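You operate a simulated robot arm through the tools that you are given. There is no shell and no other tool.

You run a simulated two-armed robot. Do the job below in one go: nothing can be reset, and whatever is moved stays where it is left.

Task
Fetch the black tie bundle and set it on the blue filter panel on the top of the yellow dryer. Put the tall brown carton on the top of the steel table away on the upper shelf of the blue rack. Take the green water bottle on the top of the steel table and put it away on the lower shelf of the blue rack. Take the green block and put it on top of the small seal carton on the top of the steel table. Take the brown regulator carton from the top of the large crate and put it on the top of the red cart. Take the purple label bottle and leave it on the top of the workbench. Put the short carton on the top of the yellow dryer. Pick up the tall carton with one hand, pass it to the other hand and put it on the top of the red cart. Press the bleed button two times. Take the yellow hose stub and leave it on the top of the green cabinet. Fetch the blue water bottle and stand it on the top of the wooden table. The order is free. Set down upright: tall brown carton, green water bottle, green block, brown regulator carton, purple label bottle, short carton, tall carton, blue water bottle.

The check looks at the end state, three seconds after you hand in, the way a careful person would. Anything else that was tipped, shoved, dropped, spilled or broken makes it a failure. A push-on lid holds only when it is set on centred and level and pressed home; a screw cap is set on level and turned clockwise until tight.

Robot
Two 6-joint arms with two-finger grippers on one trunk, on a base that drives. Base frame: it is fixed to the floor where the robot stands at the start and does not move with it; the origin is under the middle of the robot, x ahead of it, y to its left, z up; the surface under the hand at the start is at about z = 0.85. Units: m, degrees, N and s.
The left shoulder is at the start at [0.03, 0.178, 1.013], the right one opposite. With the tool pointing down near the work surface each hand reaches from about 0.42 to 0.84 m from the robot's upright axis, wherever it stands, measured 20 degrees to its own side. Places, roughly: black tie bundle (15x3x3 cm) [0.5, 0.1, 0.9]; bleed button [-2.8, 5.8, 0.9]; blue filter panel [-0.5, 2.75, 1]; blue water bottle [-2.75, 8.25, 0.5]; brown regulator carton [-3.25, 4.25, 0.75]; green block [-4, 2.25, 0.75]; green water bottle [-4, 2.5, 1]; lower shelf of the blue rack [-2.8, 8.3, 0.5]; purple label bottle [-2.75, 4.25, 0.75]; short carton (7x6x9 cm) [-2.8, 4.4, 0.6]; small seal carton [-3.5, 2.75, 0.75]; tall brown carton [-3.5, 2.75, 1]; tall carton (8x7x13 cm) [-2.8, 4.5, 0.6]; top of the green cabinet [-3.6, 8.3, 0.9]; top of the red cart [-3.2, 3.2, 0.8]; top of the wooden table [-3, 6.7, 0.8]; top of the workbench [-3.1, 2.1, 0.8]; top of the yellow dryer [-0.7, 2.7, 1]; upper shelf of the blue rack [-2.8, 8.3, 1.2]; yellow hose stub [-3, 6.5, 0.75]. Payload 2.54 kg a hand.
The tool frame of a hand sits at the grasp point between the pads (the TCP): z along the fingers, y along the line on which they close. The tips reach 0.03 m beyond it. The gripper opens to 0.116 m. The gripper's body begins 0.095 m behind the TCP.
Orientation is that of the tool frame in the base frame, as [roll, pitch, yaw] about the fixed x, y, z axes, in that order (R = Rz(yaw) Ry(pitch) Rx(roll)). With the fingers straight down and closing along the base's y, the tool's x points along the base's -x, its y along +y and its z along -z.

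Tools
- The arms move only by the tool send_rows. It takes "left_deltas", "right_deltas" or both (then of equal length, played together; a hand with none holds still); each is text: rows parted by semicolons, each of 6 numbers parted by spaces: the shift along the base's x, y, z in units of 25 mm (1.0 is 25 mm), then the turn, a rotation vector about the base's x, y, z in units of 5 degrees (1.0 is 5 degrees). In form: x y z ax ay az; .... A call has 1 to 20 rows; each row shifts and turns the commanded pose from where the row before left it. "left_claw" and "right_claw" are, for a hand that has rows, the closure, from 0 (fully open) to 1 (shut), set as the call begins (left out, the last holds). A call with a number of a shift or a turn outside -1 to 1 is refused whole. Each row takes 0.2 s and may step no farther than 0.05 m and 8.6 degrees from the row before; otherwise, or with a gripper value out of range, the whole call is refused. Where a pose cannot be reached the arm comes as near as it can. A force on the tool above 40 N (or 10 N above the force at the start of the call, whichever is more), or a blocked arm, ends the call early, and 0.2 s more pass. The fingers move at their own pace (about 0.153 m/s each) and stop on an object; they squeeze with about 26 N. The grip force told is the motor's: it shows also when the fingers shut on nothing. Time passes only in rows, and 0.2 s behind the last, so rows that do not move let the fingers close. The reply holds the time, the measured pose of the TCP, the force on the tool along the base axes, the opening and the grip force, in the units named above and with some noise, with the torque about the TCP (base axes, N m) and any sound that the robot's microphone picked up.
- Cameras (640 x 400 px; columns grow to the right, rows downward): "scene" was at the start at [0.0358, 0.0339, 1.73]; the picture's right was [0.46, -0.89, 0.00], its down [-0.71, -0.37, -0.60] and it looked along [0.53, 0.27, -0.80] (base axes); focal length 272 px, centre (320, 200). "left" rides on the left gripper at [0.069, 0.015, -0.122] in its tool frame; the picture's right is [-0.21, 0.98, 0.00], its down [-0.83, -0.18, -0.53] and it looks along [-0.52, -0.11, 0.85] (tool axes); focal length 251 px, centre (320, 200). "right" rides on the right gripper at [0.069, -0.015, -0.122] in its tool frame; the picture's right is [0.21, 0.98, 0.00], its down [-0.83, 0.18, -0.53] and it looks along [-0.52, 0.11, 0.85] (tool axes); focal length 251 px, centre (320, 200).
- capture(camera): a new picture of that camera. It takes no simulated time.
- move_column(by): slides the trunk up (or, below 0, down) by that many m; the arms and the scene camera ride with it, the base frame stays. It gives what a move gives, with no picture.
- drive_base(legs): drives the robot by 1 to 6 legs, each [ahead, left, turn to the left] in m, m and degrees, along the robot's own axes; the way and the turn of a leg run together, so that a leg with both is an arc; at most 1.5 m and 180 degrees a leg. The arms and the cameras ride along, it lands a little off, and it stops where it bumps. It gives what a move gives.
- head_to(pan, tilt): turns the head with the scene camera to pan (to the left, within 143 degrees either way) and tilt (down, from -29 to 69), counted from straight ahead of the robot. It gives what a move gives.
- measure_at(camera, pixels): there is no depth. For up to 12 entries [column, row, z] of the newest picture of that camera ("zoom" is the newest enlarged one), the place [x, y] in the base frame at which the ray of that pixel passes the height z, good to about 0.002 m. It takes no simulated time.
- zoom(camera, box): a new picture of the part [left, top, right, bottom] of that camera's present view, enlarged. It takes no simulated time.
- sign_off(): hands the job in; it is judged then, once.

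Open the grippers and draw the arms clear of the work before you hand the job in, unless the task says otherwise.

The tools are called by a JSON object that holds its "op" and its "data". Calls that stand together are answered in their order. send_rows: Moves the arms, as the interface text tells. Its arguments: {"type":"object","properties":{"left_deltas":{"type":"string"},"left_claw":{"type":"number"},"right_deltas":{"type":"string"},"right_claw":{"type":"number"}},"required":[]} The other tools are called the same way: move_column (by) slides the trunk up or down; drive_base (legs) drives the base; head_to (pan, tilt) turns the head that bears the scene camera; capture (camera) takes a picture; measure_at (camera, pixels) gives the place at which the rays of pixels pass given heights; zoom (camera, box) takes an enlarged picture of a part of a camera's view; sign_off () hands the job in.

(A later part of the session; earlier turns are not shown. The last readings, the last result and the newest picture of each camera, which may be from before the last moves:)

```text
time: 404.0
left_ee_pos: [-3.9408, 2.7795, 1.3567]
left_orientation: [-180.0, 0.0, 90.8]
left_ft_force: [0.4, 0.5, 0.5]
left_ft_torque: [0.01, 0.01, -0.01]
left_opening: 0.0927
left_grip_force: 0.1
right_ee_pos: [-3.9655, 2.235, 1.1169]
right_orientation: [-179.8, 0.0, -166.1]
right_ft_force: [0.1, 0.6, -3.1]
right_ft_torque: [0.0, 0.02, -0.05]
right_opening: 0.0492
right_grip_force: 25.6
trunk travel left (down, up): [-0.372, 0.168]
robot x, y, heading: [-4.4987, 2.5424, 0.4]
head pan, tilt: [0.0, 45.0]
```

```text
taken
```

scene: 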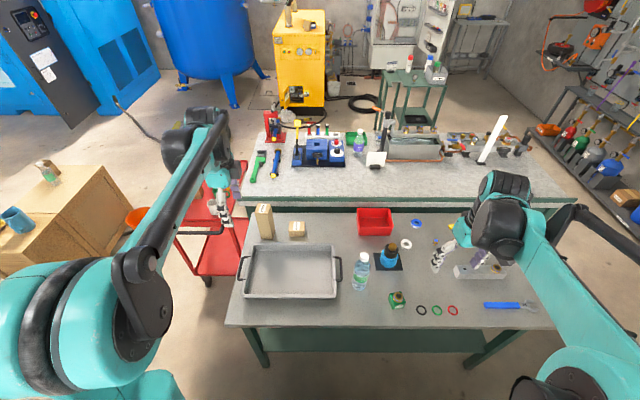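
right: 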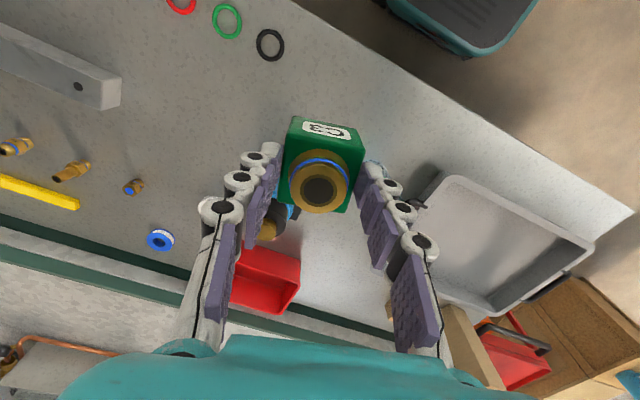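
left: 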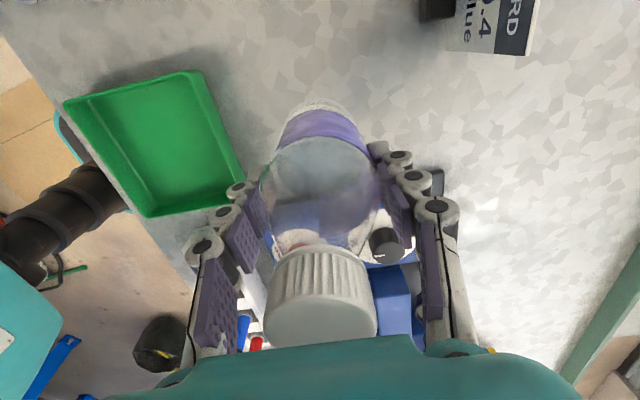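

The block is held together with its fitting. I'll raise it higher to pass over the bottle, then drive closer and left toward the seal carton.

{"op": "send_rows", "data": {"right_deltas": "0 0 1 0 0 0; 0 0 1 0 0 0; 0 0 1 0 0 0; 0 0 1 0 0 0; 0 0 1 0 0 0; 0 0 0.5 0 0 0"}}

{"op": "drive_base", "data": {"legs": [[0.12, 0.14, -0.4]]}}

{"op": "capture", "data": {"camera": "scene"}}

```text
time: 405.4
left_ee_pos: [-3.9407, 2.7799, 1.3574]
left_orientation: [179.9, 0.1, 90.9]
left_ft_force: [0.5, -0.7, -0.9]
left_ft_torque: [-0.02, -0.03, 0.04]
left_opening: 0.093
left_grip_force: 0.1
right_ee_pos: [-3.9664, 2.2371, 1.2554]
right_orientation: [-179.9, -0.1, -166.0]
right_ft_force: [-0.3, -0.3, -3.1]
right_ft_torque: [0.01, 0.01, -0.01]
right_opening: 0.0494
right_grip_force: 26.0
trunk travel left (down, up): [-0.372, 0.168]
robot x, y, heading: [-4.4989, 2.539, 0.4]
head pan, tilt: [0.0, 45.0]
```

```text
time: 406.9
left_ee_pos: [-3.8169, 2.9123, 1.3572]
left_orientation: [180.0, 0.0, 90.4]
left_ft_force: [-0.9, 0.7, 0.4]
left_ft_torque: [-0.04, -0.02, 0.0]
left_opening: 0.0927
left_grip_force: 0.1
right_ee_pos: [-3.8466, 2.371, 1.2541]
right_orientation: [-179.9, -0.2, -166.5]
right_ft_force: [0.4, 0.8, -2.4]
right_ft_torque: [-0.03, 0.05, 0.02]
right_opening: 0.0496
right_grip_force: 26.0
trunk travel left (down, up): [-0.372, 0.168]
robot x, y, heading: [-4.3751, 2.6798, 0.1]
head pan, tilt: [0.0, 45.0]
```

```text
taken
```

scene: 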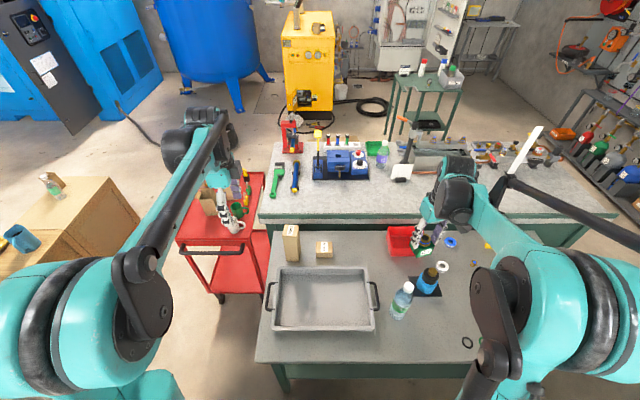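

I'll move the block over the seal carton, turning it square with the carton.

{"op": "send_rows", "data": {"right_deltas": "0.737 0.945 0 0 0 -0.225; 0.737 0.945 0 0 0 -0.225; 0.737 0.945 0 0 0 -0.225; 0.737 0.945 0 0 0 -0.225; 0.737 0.945 0 0 0 -0.225; 0.737 0.945 0 0 0 -0.225; 0.737 0.945 0 0 0 -0.225; 0.737 0.945 0 0 0 -0.225; 0.737 0.945 0 0 0 -0.225; 0.737 0.945 0 0 0 -0.225; 0.737 0.945 0 0 0 -0.225; 0.737 0.945 0 0 0 -0.225; 0 0 0 0 0 0"}}

{"op": "capture", "data": {"camera": "right"}}

```text
time: 409.7
left_ee_pos: [-3.8179, 2.9138, 1.3571]
left_orientation: [180.0, -0.1, 90.3]
left_ft_force: [-0.4, 0.0, -0.4]
left_ft_torque: [0.0, -0.02, 0.05]
left_opening: 0.0928
left_grip_force: 0.0
right_ee_pos: [-3.6263, 2.6538, 1.2554]
right_orientation: [-179.9, -0.1, 180.0]
right_ft_force: [0.7, 0.4, -2.8]
right_ft_torque: [0.01, -0.01, 0.02]
right_opening: 0.0496
right_grip_force: 25.8
trunk travel left (down, up): [-0.372, 0.168]
robot x, y, heading: [-4.3767, 2.6803, -0.1]
head pan, tilt: [0.0, 45.0]
```

```text
taken
```

right: 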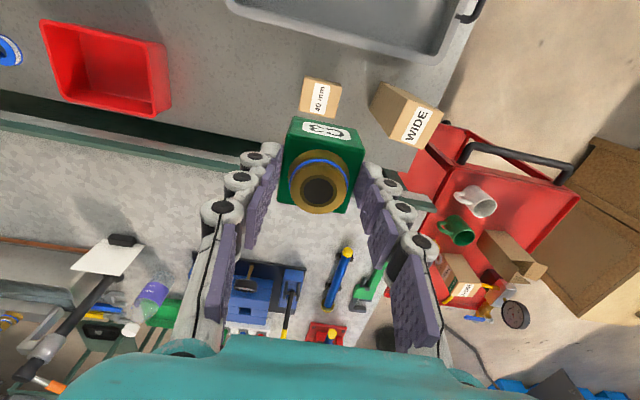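

The seal carton shows at (320, 97) just below. I'll zoom and measure its top once more.

{"op": "zoom", "data": {"camera": "right", "box": [280, 60, 460, 150]}}

```text
3.56 times, centred on (370, 105) of right
```

zoom: 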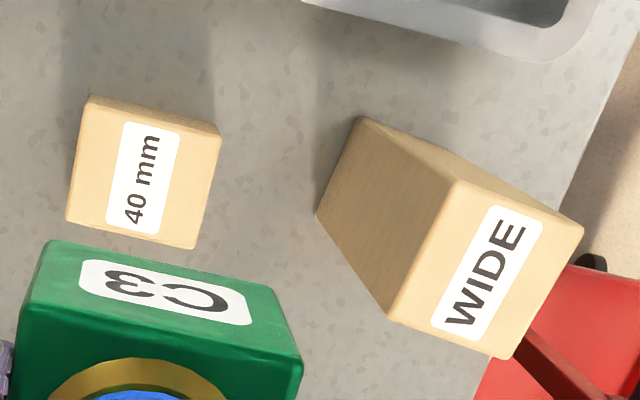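

{"op": "measure_at", "data": {"camera": "zoom", "pixels": [[86, 104, 0.89], [220, 135, 0.89], [194, 249, 0.89], [66, 217, 0.89], [88, 95, 0.85], [213, 125, 0.85], [455, 182, 1.03], [583, 227, 1.03], [508, 358, 1.03], [388, 318, 1.03], [318, 213, 0.85], [362, 118, 0.85]]}}

```text
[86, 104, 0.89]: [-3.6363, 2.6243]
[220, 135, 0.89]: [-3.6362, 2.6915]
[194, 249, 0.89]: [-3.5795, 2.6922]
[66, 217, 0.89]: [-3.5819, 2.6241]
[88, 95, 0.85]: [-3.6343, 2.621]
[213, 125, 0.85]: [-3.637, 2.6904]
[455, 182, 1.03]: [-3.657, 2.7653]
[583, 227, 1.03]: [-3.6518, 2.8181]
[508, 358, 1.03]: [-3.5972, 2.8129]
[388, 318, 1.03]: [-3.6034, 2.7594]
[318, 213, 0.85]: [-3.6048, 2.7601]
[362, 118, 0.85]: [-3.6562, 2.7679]
```

The hand view puts the seal carton's centre at (-3.608, 2.658). I'll shift by that and descend.

{"op": "send_rows", "data": {"right_deltas": "0.36 0.08 -0.955 0 0 0; 0.36 0.08 -0.955 0 0 0; 0 0 -0.955 0 0 0; 0 0 -0.955 0 0 0; 0 0 -0.955 0 0 0; 0 0 -0.955 0 0 0; 0 0 -0.955 0 0 0; 0 0 -0.955 0 0 0; 0 0 -0.955 0 0 0; 0 0 -0.955 0 0 0; 0 0 -0.955 0 0 0; 0 0 -0.955 0 0 0; 0 0 0 0 0 0"}}

{"op": "capture", "data": {"camera": "right"}}

{"op": "capture", "data": {"camera": "scene"}}

```text
time: 412.5
left_ee_pos: [-3.8172, 2.9134, 1.3568]
left_orientation: [179.9, 0.0, 90.4]
left_ft_force: [-0.2, 0.1, -0.4]
left_ft_torque: [0.01, -0.05, 0.0]
left_opening: 0.0925
left_grip_force: 0.1
right_ee_pos: [-3.6202, 2.6575, 0.9732]
right_orientation: [-179.8, 0.1, 180.0]
right_ft_force: [-0.5, -0.5, -3.2]
right_ft_torque: [-0.02, 0.03, 0.01]
right_opening: 0.0497
right_grip_force: 26.0
right hand out of reach, approached as far as the arm can: row 11, 12
trunk travel left (down, up): [-0.372, 0.168]
robot x, y, heading: [-4.3785, 2.6777, -0.2]
head pan, tilt: [0.0, 45.0]
```

```text
taken
```

right: 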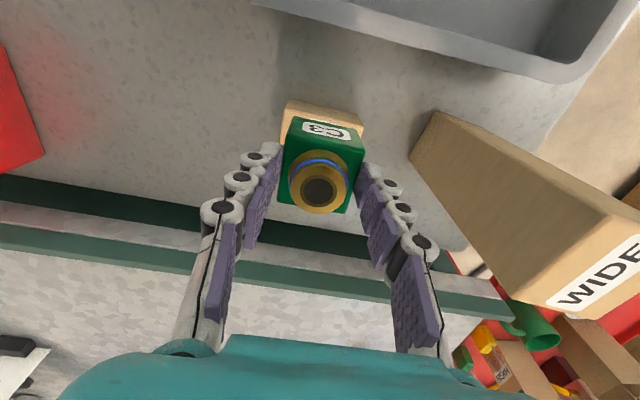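

```text
taken
```

scene: 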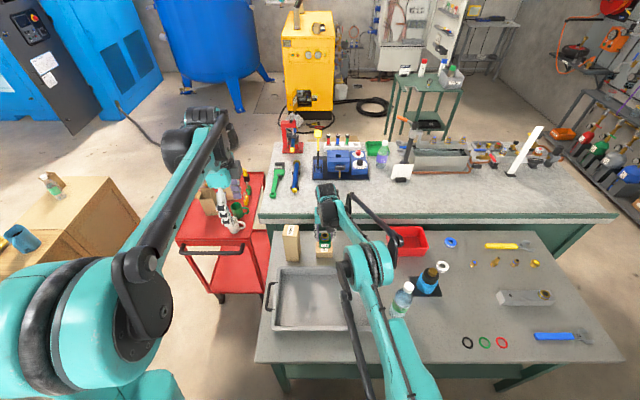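

The arm is at its reach limit at this height. I'll raise the hand 0.1 m and lower the trunk by 0.12 m to get more reach.

{"op": "send_rows", "data": {"right_deltas": "0 0 1 0 0 0; 0 0 1 0 0 0; 0 0 1 0 0 0; 0 0 1 0 0 0; 0 0 0 0 0 0"}}

{"op": "move_column", "data": {"by": -0.11}}

{"op": "send_rows", "data": {"right_deltas": "0.24 0 0 0 0 0; 0.24 0 0 0 0 0; 0 0 0 0 0 0"}}

{"op": "capture", "data": {"camera": "right"}}

```text
time: 413.7
left_ee_pos: [-3.8162, 2.9143, 1.3569]
left_orientation: [-180.0, 0.0, 90.3]
left_ft_force: [0.1, -0.1, -0.9]
left_ft_torque: [-0.02, 0.01, -0.02]
left_opening: 0.0926
left_grip_force: 0.0
right_ee_pos: [-3.6192, 2.6553, 1.0723]
right_orientation: [-179.9, -0.1, 180.0]
right_ft_force: [0.5, -0.3, -2.9]
right_ft_torque: [-0.02, 0.03, 0.01]
right_opening: 0.0492
right_grip_force: 25.6
trunk travel left (down, up): [-0.372, 0.168]
robot x, y, heading: [-4.3765, 2.6799, -0.1]
head pan, tilt: [0.0, 45.0]
```

```text
time: 415.1
left_ee_pos: [-3.817, 2.9134, 1.2481]
left_orientation: [-179.9, 0.0, 90.4]
left_ft_force: [-0.7, -0.6, -0.4]
left_ft_torque: [0.0, 0.03, -0.01]
left_opening: 0.0927
left_grip_force: 0.1
right_ee_pos: [-3.6209, 2.6557, 0.9634]
right_orientation: [-180.0, -0.1, 180.0]
right_ft_force: [1.1, -0.7, -2.7]
right_ft_torque: [0.01, 0.02, -0.01]
right_opening: 0.0494
right_grip_force: 26.1
trunk travel left (down, up): [-0.262, 0.278]
robot x, y, heading: [-4.3768, 2.6778, -0.1]
head pan, tilt: [0.0, 45.0]
```

```text
time: 415.9
left_ee_pos: [-3.8164, 2.915, 1.2474]
left_orientation: [180.0, 0.1, 90.4]
left_ft_force: [-0.5, -0.4, 0.8]
left_ft_torque: [0.0, -0.01, 0.0]
left_opening: 0.093
left_grip_force: 0.0
right_ee_pos: [-3.6072, 2.6561, 0.9617]
right_orientation: [-179.9, -0.1, -180.0]
right_ft_force: [-0.3, 0.2, -2.6]
right_ft_torque: [-0.01, 0.0, -0.01]
right_opening: 0.0494
right_grip_force: 26.3
trunk travel left (down, up): [-0.262, 0.278]
robot x, y, heading: [-4.3788, 2.6822, 0.1]
head pan, tilt: [0.0, 45.0]
```

```text
taken
```

right: 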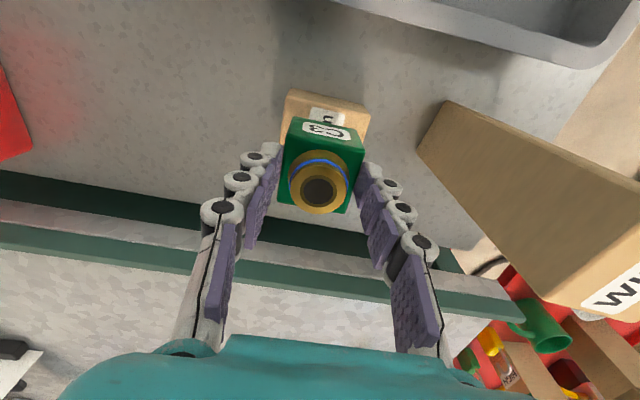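

I'll double-check the carton edge under the block, then lower in small steps.

{"op": "measure_at", "data": {"camera": "right", "pixels": [[288, 93, 0.89], [369, 108, 0.89]]}}

{"op": "send_rows", "data": {"right_deltas": "0 0 -0.5 0 0 0; 0 0 -0.5 0 0 0; 0 0 0 0 0 0"}}

{"op": "send_rows", "data": {"right_deltas": "0 0 -0.12 0 0 0; 0 0 -0.12 0 0 0; 0 0 0 0 0 0"}}

```text
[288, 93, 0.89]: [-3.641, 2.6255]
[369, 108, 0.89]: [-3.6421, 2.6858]
```

```text
time: 416.7
left_ee_pos: [-3.8168, 2.9138, 1.248]
left_orientation: [-180.0, 0.0, 90.3]
left_ft_force: [0.1, -0.2, 0.3]
left_ft_torque: [0.03, 0.0, 0.03]
left_opening: 0.0924
left_grip_force: 0.0
right_ee_pos: [-3.6079, 2.6552, 0.9377]
right_orientation: [-179.9, -0.1, 180.0]
right_ft_force: [0.0, 0.0, -3.3]
right_ft_torque: [0.03, 0.0, -0.03]
right_opening: 0.0494
right_grip_force: 25.9
trunk travel left (down, up): [-0.262, 0.278]
robot x, y, heading: [-4.3759, 2.6798, -0.2]
head pan, tilt: [0.0, 45.0]
```

```text
time: 417.5
left_ee_pos: [-3.8178, 2.9136, 1.2481]
left_orientation: [180.0, 0.0, 90.5]
left_ft_force: [0.3, -0.2, -0.6]
left_ft_torque: [-0.05, -0.01, -0.01]
left_opening: 0.0926
left_grip_force: 0.0
right_ee_pos: [-3.6067, 2.6555, 0.9317]
right_orientation: [-179.9, -0.2, -179.9]
right_ft_force: [1.4, 0.6, 2.4]
right_ft_torque: [0.06, -0.15, -0.01]
right_opening: 0.0494
right_grip_force: 26.6
trunk travel left (down, up): [-0.262, 0.278]
robot x, y, heading: [-4.3772, 2.6769, 0.2]
head pan, tilt: [0.0, 45.0]
```

Contact has begun (force turned positive). One tiny step, then I'll release.

{"op": "send_rows", "data": {"right_deltas": "0 0 -0.04 0 0 0; 0 0 0 0 0 0"}}

{"op": "send_rows", "data": {"right_deltas": "0 0 0 0 0 0; 0 0 0 0 0 0; 0 0 0 0 0 0", "right_claw": 0.35}}

{"op": "capture", "data": {"camera": "right"}}

```text
time: 418.1
left_ee_pos: [-3.8179, 2.9146, 1.2486]
left_orientation: [179.9, 0.0, 90.3]
left_ft_force: [-0.5, -0.3, -0.3]
left_ft_torque: [0.0, 0.01, -0.02]
left_opening: 0.0929
left_grip_force: 0.0
right_ee_pos: [-3.6085, 2.6549, 0.933]
right_orientation: [-179.8, 0.0, -180.0]
right_ft_force: [5.8, -0.9, 16.5]
right_ft_torque: [0.01, -0.44, -0.03]
right_opening: 0.0493
right_grip_force: 25.9
trunk travel left (down, up): [-0.262, 0.278]
robot x, y, heading: [-4.3757, 2.677, -0.3]
head pan, tilt: [0.0, 45.0]
```

```text
time: 418.9
left_ee_pos: [-3.8161, 2.9141, 1.2469]
left_orientation: [-179.9, 0.0, 90.4]
left_ft_force: [-0.3, -0.2, 0.7]
left_ft_torque: [0.04, -0.01, 0.02]
left_opening: 0.0927
left_grip_force: 0.0
right_ee_pos: [-3.6078, 2.6556, 0.9304]
right_orientation: [-179.9, -0.2, 180.0]
right_ft_force: [-0.2, -0.2, -0.8]
right_ft_torque: [0.0, -0.01, -0.01]
right_opening: 0.0752
right_grip_force: 0.0
trunk travel left (down, up): [-0.262, 0.278]
robot x, y, heading: [-4.3777, 2.6775, 0.1]
head pan, tilt: [0.0, 45.0]
```

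```text
taken
```

right: 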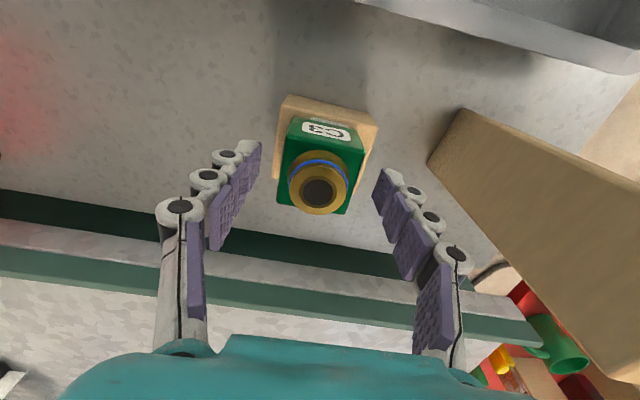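

The block sits on the seal carton. I'll raise the right hand straight up and check.

{"op": "send_rows", "data": {"right_deltas": "0 0 0.6 0 0 0; 0 0 1 0 0 0; 0 0 1 0 0 0; 0 0 1 0 0 0; 0 0 1 0 0 0; 0 0 1 0 0 0; 0 0 1 0 0 0; 0 0 1 0 0 0; 0 0 1 0 0 0; -0.8 -0.9 1 0 0 0; -0.8 -0.9 1 0 0 0; -0.8 -0.9 0 0 0 0; -0.8 -0.9 0 0 0 0; -0.8 -0.9 0 0 0 0; -0.8 -0.9 0 0 0 0; -0.8 -0.9 0 0 0 0; 0 0 0 0 0 0"}}

{"op": "capture", "data": {"camera": "scene"}}

{"op": "zoom", "data": {"camera": "scene", "box": [250, 200, 430, 340]}}

```text
time: 422.5
left_ee_pos: [-3.8161, 2.9151, 1.247]
left_orientation: [-180.0, -0.1, 90.4]
left_ft_force: [-0.2, -0.6, -0.9]
left_ft_torque: [-0.03, -0.02, -0.03]
left_opening: 0.0926
left_grip_force: 0.0
right_ee_pos: [-3.7467, 2.4987, 1.195]
right_orientation: [-179.9, 0.0, -179.9]
right_ft_force: [0.5, 0.2, 0.6]
right_ft_torque: [-0.03, 0.04, -0.02]
right_opening: 0.0754
right_grip_force: 0.1
trunk travel left (down, up): [-0.262, 0.278]
robot x, y, heading: [-4.3781, 2.6789, 0.2]
head pan, tilt: [0.0, 45.0]
```

```text
taken
```

scene: 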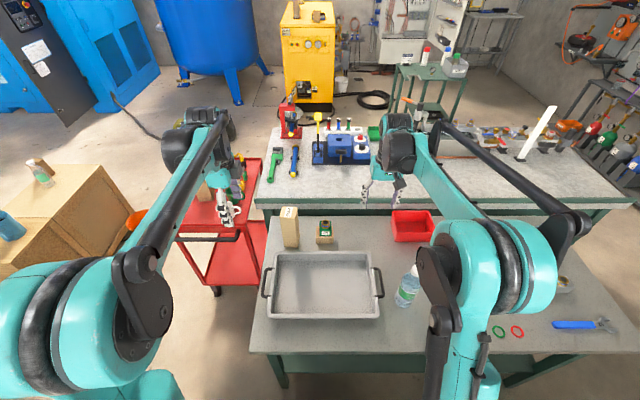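

```text
2.86 times, centred on (340, 270) of scene
```

zoom: 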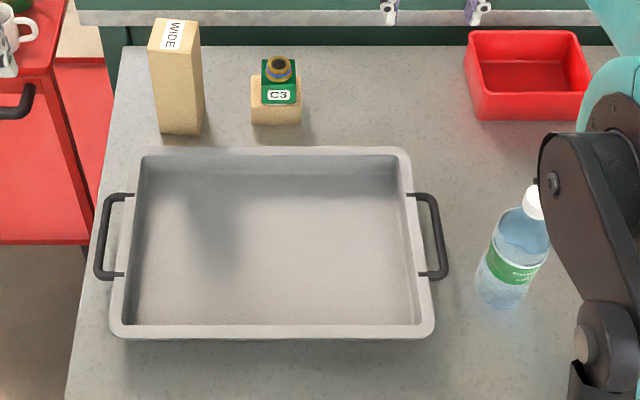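

The block stands on the seal carton. For the shelves I need the remaining two held from the side, so I'll test turning the left hand another -90° (camera side up when pointing forward).

{"op": "send_rows", "data": {"left_deltas": "0 0 0 0 0 -1; 0 0 0 0 0 -1; 0 0 0 0 0 -1; 0 0 0 0 0 -1; 0 0 0 0 0 -1; 0 0 0 0 0 -1; 0 0 0 0 0 -1; 0 0 0 0 0 -1; 0 0 0 0 0 -1; 0 0 0 0 0 -1; 0 0 0 0 0 -1; 0 0 0 0 0 -1; 0 0 0 0 0 -1; 0 0 0 0 0 -1; 0 0 0 0 0 -1; 0 0 0 0 0 -1; 0 0 0 0 0 -1; 0 0 0 0 0 -1"}}

```text
time: 426.3
left_ee_pos: [-3.8175, 2.9116, 1.2482]
left_orientation: [-179.8, 0.0, 13.4]
left_ft_force: [-0.3, 0.7, 0.4]
left_ft_torque: [-0.02, 0.03, 0.01]
left_opening: 0.0929
left_grip_force: 0.0
left hand out of reach, approached as far as the arm can: row 16, 17, 18
right_ee_pos: [-3.7472, 2.4987, 1.1976]
right_orientation: [-179.8, 0.0, -180.0]
right_ft_force: [0.3, 0.1, 0.0]
right_ft_torque: [0.02, -0.02, -0.01]
right_opening: 0.0752
right_grip_force: 0.0
trunk travel left (down, up): [-0.262, 0.278]
robot x, y, heading: [-4.3761, 2.6799, 0.1]
head pan, tilt: [0.0, 45.0]
```

The wrist stops at about -167°, so I'll use the other way (camera side below) with the tool about 35–40° below horizontal. I'll turn the left hand back to neutral.

{"op": "send_rows", "data": {"left_deltas": "0 0 0 0 0 0.97; 0 0 0 0 0 0.97; 0 0 0 0 0 0.97; 0 0 0 0 0 0.97; 0 0 0 0 0 0.97; 0 0 0 0 0 0.97; 0 0 0 0 0 0.97; 0 0 0 0 0 0.97; 0 0 0 0 0 0.97; 0 0 0 0 0 0.97; 0 0 0 0 0 0.97; 0 0 0 0 0 0.97; 0 0 0 0 0 0.97; 0 0 0 0 0 0.97; 0 0 0 0 0 0.97; 0 0 0 0 0 0.97; 0 0 0 0 0 0.97; 0 0 0 0 0 0.97"}}

{"op": "send_rows", "data": {"left_deltas": "0 0 0 0 0 0.97; 0 0 0 0 0 0.97; 0 0 0 0 0 0.97; 0 0 0 0 0 0.97; 0 0 0 0 0 0.97; 0 0 0 0 0 0.97; 0 0 0 0 0 0.97; 0 0 0 0 0 0.97; 0 0 0 0 0 0.97; 0 0 0 0 0 0.97; 0 0 0 0 0 0.97; 0 0 0 0 0 0.97; 0 0 0 0 0 0.97; 0 0 0 0 0 0.97; 0 0 0 0 0 0.97; 0 0 0 0 0 0.97; 0 0 0 0 0 0"}}

```text
time: 430.1
left_ee_pos: [-3.817, 2.9128, 1.2458]
left_orientation: [-179.8, -0.1, 100.6]
left_ft_force: [0.2, -1.0, -0.7]
left_ft_torque: [0.04, 0.02, 0.0]
left_opening: 0.0927
left_grip_force: 0.1
right_ee_pos: [-3.7477, 2.4997, 1.197]
right_orientation: [-180.0, -0.1, -180.0]
right_ft_force: [0.5, 0.1, -0.4]
right_ft_torque: [0.01, 0.03, -0.01]
right_opening: 0.0756
right_grip_force: 0.1
trunk travel left (down, up): [-0.262, 0.278]
robot x, y, heading: [-4.3729, 2.6794, 0.2]
head pan, tilt: [0.0, 45.0]
```

```text
time: 433.7
left_ee_pos: [-3.8172, 2.9138, 1.2474]
left_orientation: [-179.8, -0.1, 178.2]
left_ft_force: [0.0, -0.1, 0.0]
left_ft_torque: [0.01, 0.0, 0.01]
left_opening: 0.0928
left_grip_force: 0.1
right_ee_pos: [-3.7473, 2.4986, 1.1963]
right_orientation: [-179.8, -0.1, -180.0]
right_ft_force: [0.6, -0.3, 0.1]
right_ft_torque: [-0.02, 0.01, -0.01]
right_opening: 0.0752
right_grip_force: 0.1
trunk travel left (down, up): [-0.262, 0.278]
robot x, y, heading: [-4.3701, 2.6786, -0.2]
head pan, tilt: [0.0, 45.0]
```

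Now I'll tilt the left hand 55° forward (35° below horizontal) and bring it to a point 0.2 m in front of the tall carton.

{"op": "send_rows", "data": {"left_deltas": "0.098 -0.396 -0.535 -0.097 -0.995 -0.07; 0.098 -0.396 -0.535 -0.097 -0.995 -0.07; 0.098 -0.396 -0.535 -0.097 -0.995 -0.07; 0.098 -0.396 -0.535 -0.097 -0.995 -0.07; 0.098 -0.396 -0.535 -0.097 -0.995 -0.07; 0.098 -0.396 -0.535 -0.097 -0.995 -0.07; 0.098 -0.396 -0.535 -0.097 -0.995 -0.07; 0.098 -0.396 -0.535 -0.097 -0.995 -0.07; 0.098 -0.396 -0.535 -0.097 -0.995 -0.07; 0.098 -0.396 -0.535 -0.097 -0.995 -0.07; 0.098 -0.396 -0.535 -0.097 -0.995 -0.07; 0 0 0 0 0 0"}}

{"op": "capture", "data": {"camera": "left"}}

{"op": "capture", "data": {"camera": "scene"}}

```text
time: 436.3
left_ee_pos: [-3.7896, 2.8047, 1.0988]
left_orientation: [-177.6, 54.8, 175.2]
left_ft_force: [0.1, 0.3, -0.2]
left_ft_torque: [-0.01, 0.05, -0.01]
left_opening: 0.0928
left_grip_force: 0.0
right_ee_pos: [-3.7487, 2.4983, 1.1963]
right_orientation: [-179.9, 0.0, -179.9]
right_ft_force: [0.2, -0.1, 0.3]
right_ft_torque: [-0.01, -0.03, 0.0]
right_opening: 0.0754
right_grip_force: 0.1
trunk travel left (down, up): [-0.262, 0.278]
robot x, y, heading: [-4.3761, 2.6782, -0.1]
head pan, tilt: [0.0, 45.0]
```

```text
taken
```

left: 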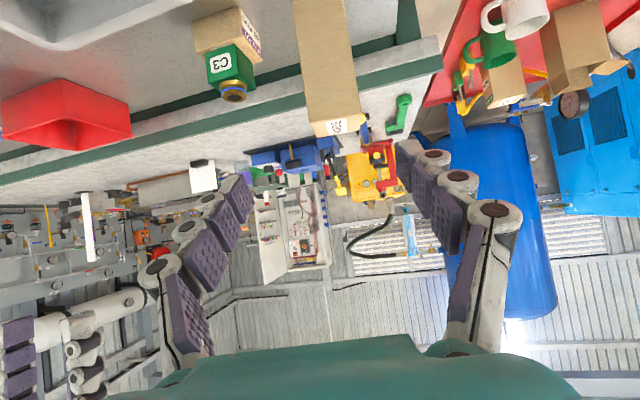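

```text
taken
```

scene: 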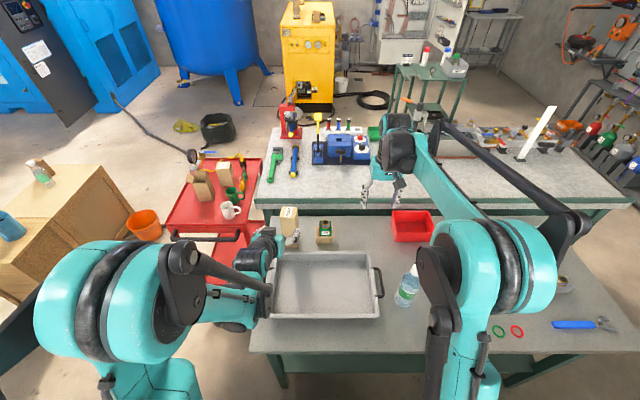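

The tall carton is straight ahead in the left view (col ~325). I'll advance toward it.

{"op": "send_rows", "data": {"left_deltas": "0.813 -0.0785 -0.644 0 0 0; 0.813 -0.0785 -0.644 0 0 0; 0.813 -0.0785 -0.644 0 0 0; 0.813 -0.0785 -0.644 0 0 0; 0.813 -0.0785 -0.644 0 0 0; 0 0 0 0 0 0"}}

{"op": "capture", "data": {"camera": "left"}}

{"op": "zoom", "data": {"camera": "scene", "box": [220, 180, 400, 330]}}

```text
time: 437.7
left_ee_pos: [-3.6885, 2.7936, 1.0215]
left_orientation: [-177.5, 54.7, 175.2]
left_ft_force: [-0.7, 0.3, -0.7]
left_ft_torque: [0.03, -0.06, 0.0]
left_opening: 0.0926
left_grip_force: 0.1
right_ee_pos: [-3.748, 2.4988, 1.1965]
right_orientation: [-179.8, -0.2, 180.0]
right_ft_force: [-0.7, 0.7, -0.4]
right_ft_torque: [-0.01, 0.01, -0.02]
right_opening: 0.0757
right_grip_force: 0.0
trunk travel left (down, up): [-0.262, 0.278]
robot x, y, heading: [-4.3795, 2.682, -0.2]
head pan, tilt: [0.0, 45.0]
```

```text
taken
```

left: 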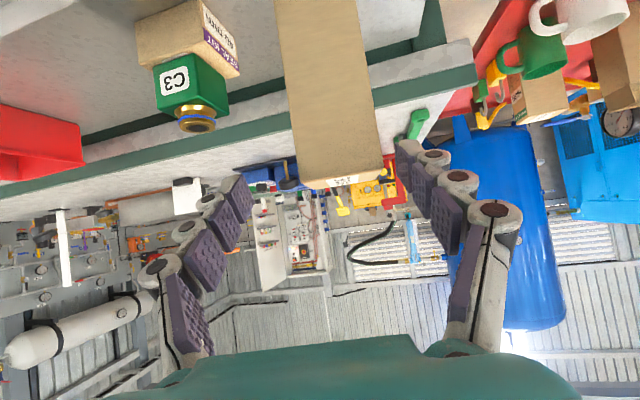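

```text
2.67 times, centred on (310, 255) of scene
```

zoom: 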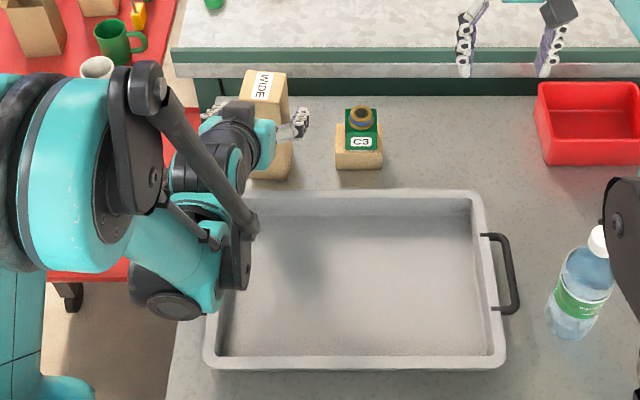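

I'll measure the carton's top front edge in this view to centre the fingers.

{"op": "zoom", "data": {"camera": "left", "box": [270, 130, 410, 210]}}

{"op": "measure_at", "data": {"camera": "left", "pixels": [[304, 187, 1.03], [384, 178, 1.03], [288, 60, 0.93], [362, 60, 0.93], [291, 110, 0.97], [371, 110, 0.97]]}}

```text
4.57 times, centred on (340, 170) of left
```

zoom: 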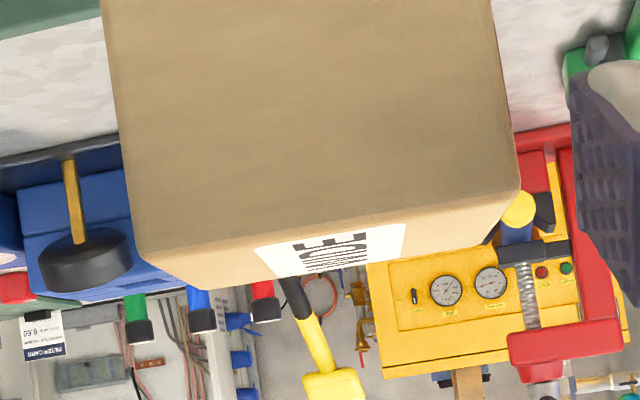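

```text
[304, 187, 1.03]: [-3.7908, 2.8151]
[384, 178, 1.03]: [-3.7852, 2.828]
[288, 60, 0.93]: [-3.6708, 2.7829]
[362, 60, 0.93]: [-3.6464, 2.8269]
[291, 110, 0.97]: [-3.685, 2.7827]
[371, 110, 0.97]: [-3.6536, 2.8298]
```

The carton is about 7 mm to the +y side of the tool axis; I'll correct for that and advance the last 8 cm, then close.

{"op": "send_rows", "data": {"left_deltas": "0.82 0.027 -0.687 0 0 0; 0.82 0.027 -0.687 0 0 0; 0.82 0.027 -0.687 0 0 0; 0 0 0 0 0 0"}}

{"op": "capture", "data": {"camera": "left"}}

```text
time: 438.7
left_ee_pos: [-3.627, 2.7969, 0.9685]
left_orientation: [-177.7, 54.9, 175.2]
left_ft_force: [0.5, -0.3, 0.6]
left_ft_torque: [0.0, 0.02, 0.0]
left_opening: 0.093
left_grip_force: 0.0
right_ee_pos: [-3.7481, 2.4989, 1.1971]
right_orientation: [-179.9, 0.1, -180.0]
right_ft_force: [-0.4, -0.7, 0.5]
right_ft_torque: [-0.01, -0.01, -0.03]
right_opening: 0.0754
right_grip_force: 0.1
trunk travel left (down, up): [-0.262, 0.278]
robot x, y, heading: [-4.3771, 2.6748, -0.2]
head pan, tilt: [0.0, 45.0]
```

```text
taken
```

left: 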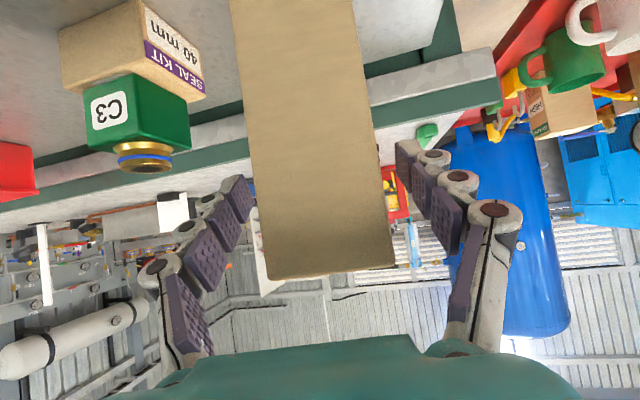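

Now the carton is centred between the left fingers. I'll close and lift it.

{"op": "send_rows", "data": {"left_deltas": "0 0 0 0 0 0; 0 0 0 0 0 0; 0 0 0 0 0 0; 0 0 0 0 0 0", "left_claw": 1}}

{"op": "send_rows", "data": {"left_deltas": "0 0 0.4 0 0 0; 0 0 0.8 0 0 0; 0 0 1 0 0 0; 0 0 1 0 0 0; 0 0 1 0 0 0; 0 0 1 0 0 0; 0 0 1 0 0 0; 0 0 1 0 0 0; 0 0 0 0 0 0"}}

{"op": "capture", "data": {"camera": "left"}}

{"op": "zoom", "data": {"camera": "scene", "box": [220, 130, 400, 330]}}

```text
time: 439.7
left_ee_pos: [-3.6263, 2.7981, 0.9685]
left_orientation: [-177.7, 54.7, 175.2]
left_ft_force: [-0.2, 2.0, 1.2]
left_ft_torque: [0.09, -0.21, 0.09]
left_opening: 0.0597
left_grip_force: 26.2
right_ee_pos: [-3.7486, 2.4993, 1.1957]
right_orientation: [-179.9, -0.1, 180.0]
right_ft_force: [0.1, -0.3, 0.4]
right_ft_torque: [0.01, -0.02, 0.02]
right_opening: 0.0754
right_grip_force: 0.1
trunk travel left (down, up): [-0.262, 0.278]
robot x, y, heading: [-4.3759, 2.6789, -0.3]
head pan, tilt: [0.0, 45.0]
```

```text
time: 441.7
left_ee_pos: [-3.627, 2.7991, 1.1469]
left_orientation: [-177.5, 54.8, 175.2]
left_ft_force: [1.0, 0.6, -4.1]
left_ft_torque: [0.01, 0.0, -0.02]
left_opening: 0.0593
left_grip_force: 25.5
right_ee_pos: [-3.746, 2.4991, 1.1961]
right_orientation: [-180.0, -0.1, 180.0]
right_ft_force: [0.1, 0.5, 0.8]
right_ft_torque: [-0.01, 0.01, -0.01]
right_opening: 0.0754
right_grip_force: 0.0
trunk travel left (down, up): [-0.262, 0.278]
robot x, y, heading: [-4.3765, 2.675, -0.0]
head pan, tilt: [0.0, 45.0]
```

```text
taken
```

left: 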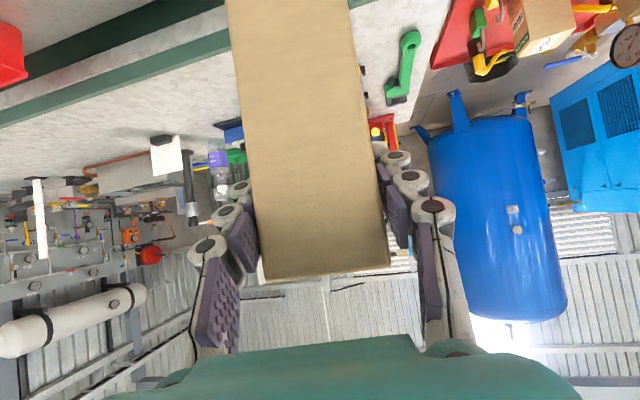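

```text
2.00 times, centred on (310, 230) of scene
```

zoom: 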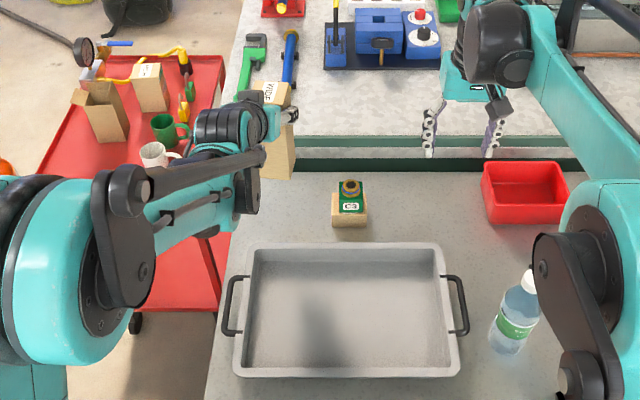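

The tall brown carton is held. Next the green bottle with the right hand: I'll back up 0.22 m and shift right 0.15 m to get the right distance for a forward-tilted grip.

{"op": "drive_base", "data": {"legs": [[-0.22, -0.15, 0]]}}

{"op": "send_rows", "data": {"right_deltas": "-0.32 0.1 -0.48 0 -1 0; -0.32 0.1 -0.48 0 -1 0; -0.32 0.1 -0.48 0 -1 0; -0.32 0.1 -0.48 0 -1 0; -0.32 0.1 -0.48 0 -1 0; -0.32 0.1 -0.48 0 -1 0; -0.32 0.1 -0.48 0 -1 0; -0.32 0.1 -0.48 0 -1 0; -0.32 0.1 -0.48 0 -1 0; -0.32 0.1 -0.48 0 -1 0; -0.32 0.1 -0.48 0 -1 0; 0 0 0 0 0 0", "right_claw": 0.2}}

{"op": "capture", "data": {"camera": "right"}}

{"op": "capture", "data": {"camera": "scene"}}

```text
time: 443.6
left_ee_pos: [-3.8488, 2.6476, 1.1468]
left_orientation: [-177.5, 54.8, 175.3]
left_ft_force: [0.0, 0.1, -3.3]
left_ft_torque: [-0.01, 0.0, 0.02]
left_opening: 0.0593
left_grip_force: 25.8
right_ee_pos: [-3.9691, 2.3482, 1.1957]
right_orientation: [-179.9, -0.1, -179.8]
right_ft_force: [-0.2, -0.2, -0.3]
right_ft_torque: [0.04, -0.02, 0.01]
right_opening: 0.0753
right_grip_force: 0.0
trunk travel left (down, up): [-0.262, 0.278]
robot x, y, heading: [-4.5997, 2.5299, 0.1]
head pan, tilt: [0.0, 45.0]
```

```text
time: 446.2
left_ee_pos: [-3.849, 2.6486, 1.1475]
left_orientation: [-177.6, 54.9, 175.3]
left_ft_force: [-0.9, 0.2, -3.4]
left_ft_torque: [0.01, 0.0, 0.02]
left_opening: 0.0592
left_grip_force: 26.2
right_ee_pos: [-4.0489, 2.3774, 1.076]
right_orientation: [-179.8, 54.8, -179.6]
right_ft_force: [-0.3, -0.1, -0.6]
right_ft_torque: [0.0, 0.01, 0.03]
right_opening: 0.0929
right_grip_force: 0.0
right hand out of reach, approached as far as the arm can: row 11
trunk travel left (down, up): [-0.262, 0.278]
robot x, y, heading: [-4.6001, 2.5285, -0.1]
head pan, tilt: [0.0, 45.0]
```

```text
taken
```

right: 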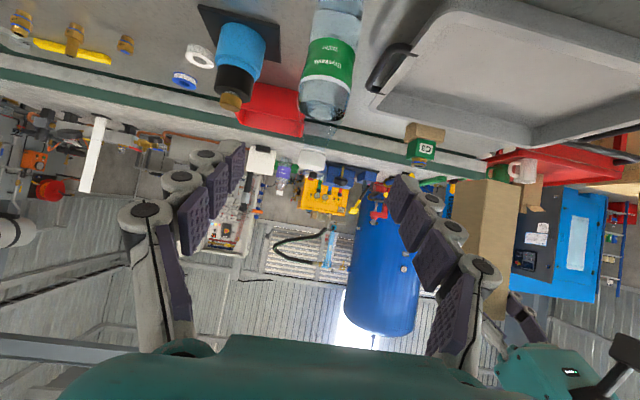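

```text
taken
```

scene: 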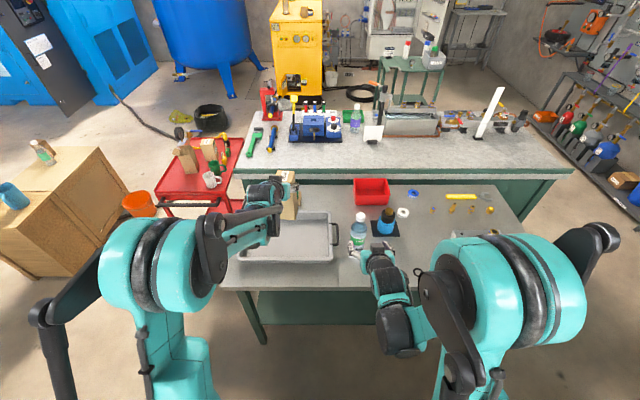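

I'll zoom at the bottle in both views to fix its position relative to the right hand.

{"op": "zoom", "data": {"camera": "right", "box": [250, 0, 400, 200]}}

{"op": "zoom", "data": {"camera": "scene", "box": [320, 200, 420, 280]}}

{"op": "measure_at", "data": {"camera": "zoom", "pixels": [[230, 245, 0.85], [265, 60, 1.05], [232, 170, 0.93], [300, 170, 0.93]]}}

```text
2.00 times, centred on (325, 100) of right
```

zoom: 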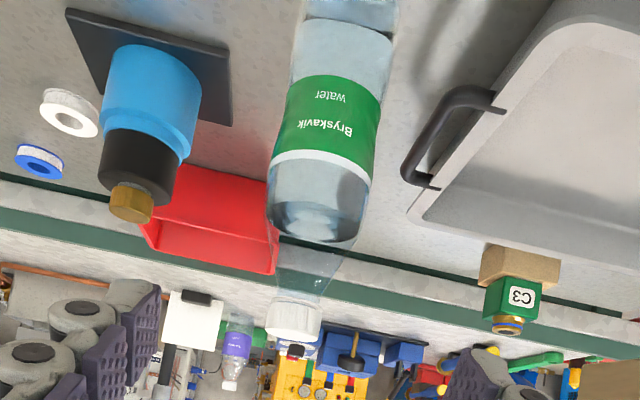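

```text
5.00 times, centred on (370, 240) of scene
```

zoom: 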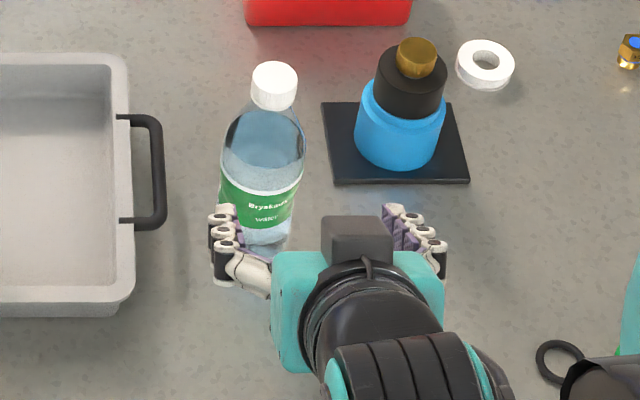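

```text
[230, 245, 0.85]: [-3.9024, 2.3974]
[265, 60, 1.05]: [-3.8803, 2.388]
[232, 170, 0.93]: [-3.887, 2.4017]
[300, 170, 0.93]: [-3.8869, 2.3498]
```

Aligned sideways. I'll advance along the tool axis to the bottle in two steps.

{"op": "send_rows", "data": {"right_deltas": "0.83 0.01 -0.6 0 0 0; 0.83 0.01 -0.6 0 0 0; 0.83 0.01 -0.6 0 0 0; 0.83 0.01 -0.6 0 0 0; 0.83 0.01 -0.6 0 0 0; 0 0 0 0 0 0"}}

{"op": "capture", "data": {"camera": "right"}}

{"op": "zoom", "data": {"camera": "scene", "box": [320, 200, 420, 280]}}

```text
time: 447.6
left_ee_pos: [-3.8495, 2.6483, 1.1472]
left_orientation: [-177.6, 54.8, 175.2]
left_ft_force: [-0.1, -1.0, -2.5]
left_ft_torque: [0.03, 0.02, -0.02]
left_opening: 0.0593
left_grip_force: 26.4
right_ee_pos: [-3.9432, 2.3776, 1.0091]
right_orientation: [-179.7, 54.8, -179.8]
right_ft_force: [0.8, 0.1, -0.2]
right_ft_torque: [0.03, 0.0, -0.01]
right_opening: 0.0929
right_grip_force: 0.0
right hand out of reach, approached as far as the arm can: row 1, 3
trunk travel left (down, up): [-0.262, 0.278]
robot x, y, heading: [-4.599, 2.5279, 0.1]
head pan, tilt: [0.0, 45.0]
```

```text
taken
```

right: 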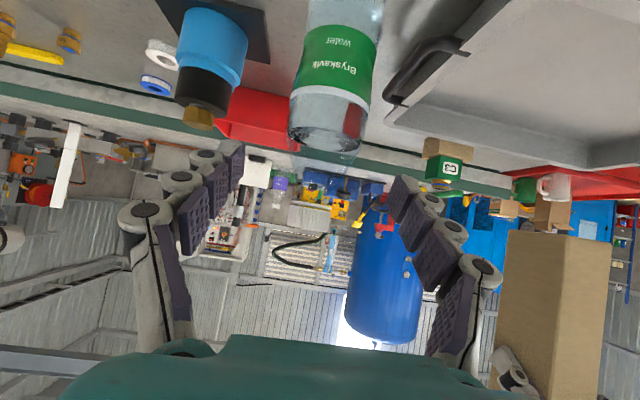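

```text
5.00 times, centred on (370, 240) of scene
```

zoom: 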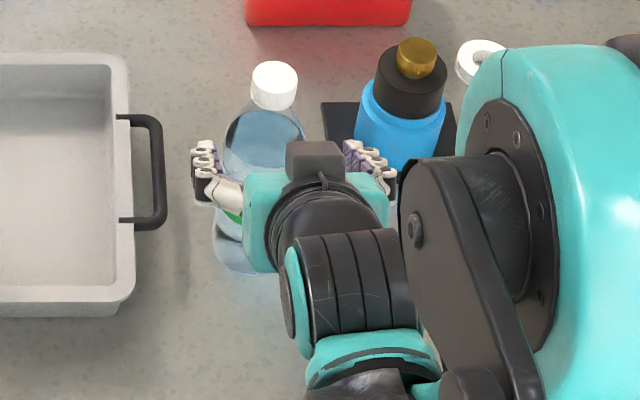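

The bottle is dead ahead, slightly (4 mm) to +y. I'll go the last 6 cm and close.

{"op": "send_rows", "data": {"right_deltas": "0.8 0.05 -0.7 0 0 0; 0.8 0.05 -0.7 0 0 0; 0.8 0.05 -0.7 0 0 0; 0 0 0 0 0 0"}}

{"op": "capture", "data": {"camera": "right"}}

{"op": "zoom", "data": {"camera": "scene", "box": [320, 200, 420, 280]}}

```text
time: 448.6
left_ee_pos: [-3.8487, 2.6491, 1.1472]
left_orientation: [-177.6, 54.9, 175.3]
left_ft_force: [-0.5, 0.2, -3.8]
left_ft_torque: [-0.01, 0.04, -0.01]
left_opening: 0.0597
left_grip_force: 26.0
right_ee_pos: [-3.881, 2.3817, 0.9584]
right_orientation: [-179.7, 54.8, -179.7]
right_ft_force: [-1.0, 0.4, 1.1]
right_ft_torque: [-0.03, -0.02, 0.01]
right_opening: 0.0924
right_grip_force: 0.1
trunk travel left (down, up): [-0.262, 0.278]
robot x, y, heading: [-4.5976, 2.5279, 0.0]
head pan, tilt: [0.0, 45.0]
```

```text
taken
```

right: 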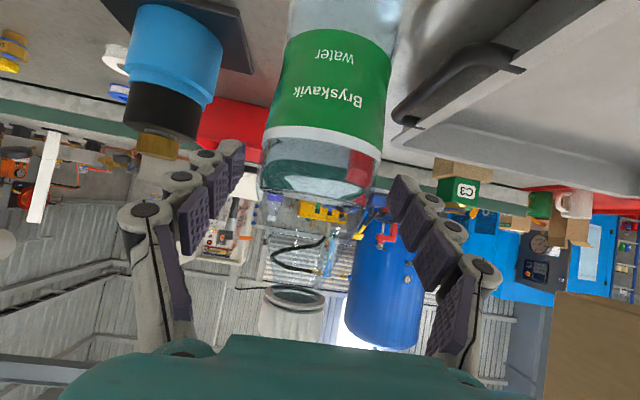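

```text
5.00 times, centred on (370, 240) of scene
```

zoom: 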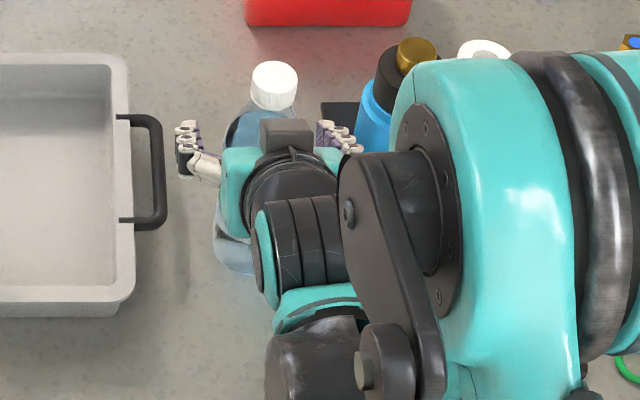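

The fingers are near the shoulder of the bottle; I'll lower 2 cm to be on the label, then close.

{"op": "send_rows", "data": {"right_deltas": "0 0 -0.4 0 0 0; 0 0 -0.4 0 0 0; 0 0 0 0 0 0"}}

{"op": "send_rows", "data": {"right_deltas": "0 0 0 0 0 0; 0 0 0 0 0 0; 0 0 0 0 0 0; 0 0 0 0 0 0", "right_claw": 1}}

{"op": "capture", "data": {"camera": "right"}}

```text
time: 449.4
left_ee_pos: [-3.8491, 2.6494, 1.1463]
left_orientation: [-177.6, 54.8, 175.3]
left_ft_force: [-0.6, -0.1, -3.5]
left_ft_torque: [0.02, 0.02, 0.03]
left_opening: 0.0595
left_grip_force: 26.0
right_ee_pos: [-3.8809, 2.3826, 0.937]
right_orientation: [-179.8, 54.9, -179.7]
right_ft_force: [0.4, -0.2, -0.2]
right_ft_torque: [-0.04, -0.01, 0.02]
right_opening: 0.093
right_grip_force: 0.0
trunk travel left (down, up): [-0.262, 0.278]
robot x, y, heading: [-4.5987, 2.5272, -0.0]
head pan, tilt: [0.0, 45.0]
```

```text
time: 450.4
left_ee_pos: [-3.8492, 2.6484, 1.1474]
left_orientation: [-177.6, 54.9, 175.3]
left_ft_force: [0.1, 0.3, -3.2]
left_ft_torque: [0.0, 0.02, 0.0]
left_opening: 0.0594
left_grip_force: 25.4
right_ee_pos: [-3.8805, 2.3809, 0.9373]
right_orientation: [-179.7, 55.0, -179.6]
right_ft_force: [2.0, -3.9, 7.5]
right_ft_torque: [-0.05, -0.4, -0.08]
right_opening: 0.0599
right_grip_force: 25.9
trunk travel left (down, up): [-0.262, 0.278]
robot x, y, heading: [-4.5993, 2.5287, -0.0]
head pan, tilt: [0.0, 45.0]
```

```text
taken
```

right: 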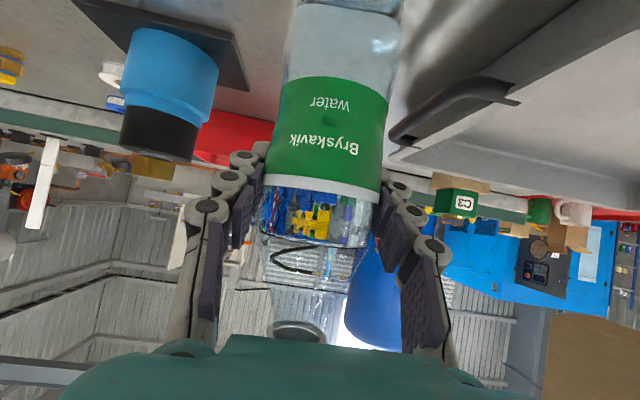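

The bottle is gripped at its label (opening 0.060). I'll lift it.

{"op": "send_rows", "data": {"right_deltas": "0 0 0.4 0 0 0; 0 0 0.8 0 0 0; 0 0 1 0 0 0; 0 0 1 0 0 0; 0 0 1 0 0 0; 0 0 1 0 0 0; 0 0 1 0 0 0; 0 0 1 0 0 0; 0 0 0 0 0 0"}}

{"op": "capture", "data": {"camera": "right"}}

{"op": "capture", "data": {"camera": "scene"}}

```text
time: 452.4
left_ee_pos: [-3.8478, 2.649, 1.146]
left_orientation: [-177.6, 54.8, 175.3]
left_ft_force: [0.4, -1.1, -3.1]
left_ft_torque: [-0.02, -0.02, 0.0]
left_opening: 0.0592
left_grip_force: 25.5
right_ee_pos: [-3.8805, 2.382, 1.1181]
right_orientation: [-179.7, 54.9, -179.7]
right_ft_force: [0.2, -0.3, -4.4]
right_ft_torque: [0.01, 0.02, 0.01]
right_opening: 0.0597
right_grip_force: 25.9
trunk travel left (down, up): [-0.262, 0.278]
robot x, y, heading: [-4.6, 2.5278, 0.1]
head pan, tilt: [0.0, 45.0]
```

```text
taken
```

right: 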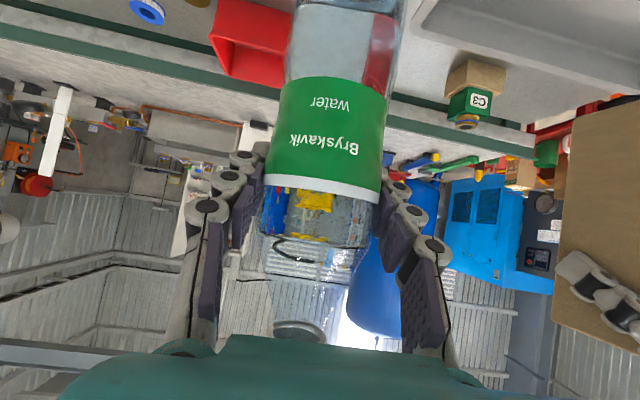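

```text
taken
```

scene: 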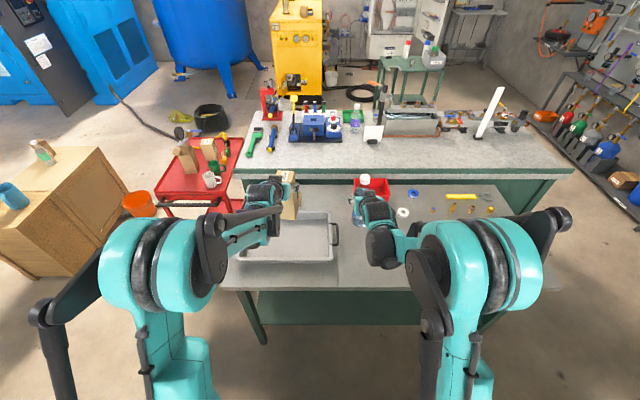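

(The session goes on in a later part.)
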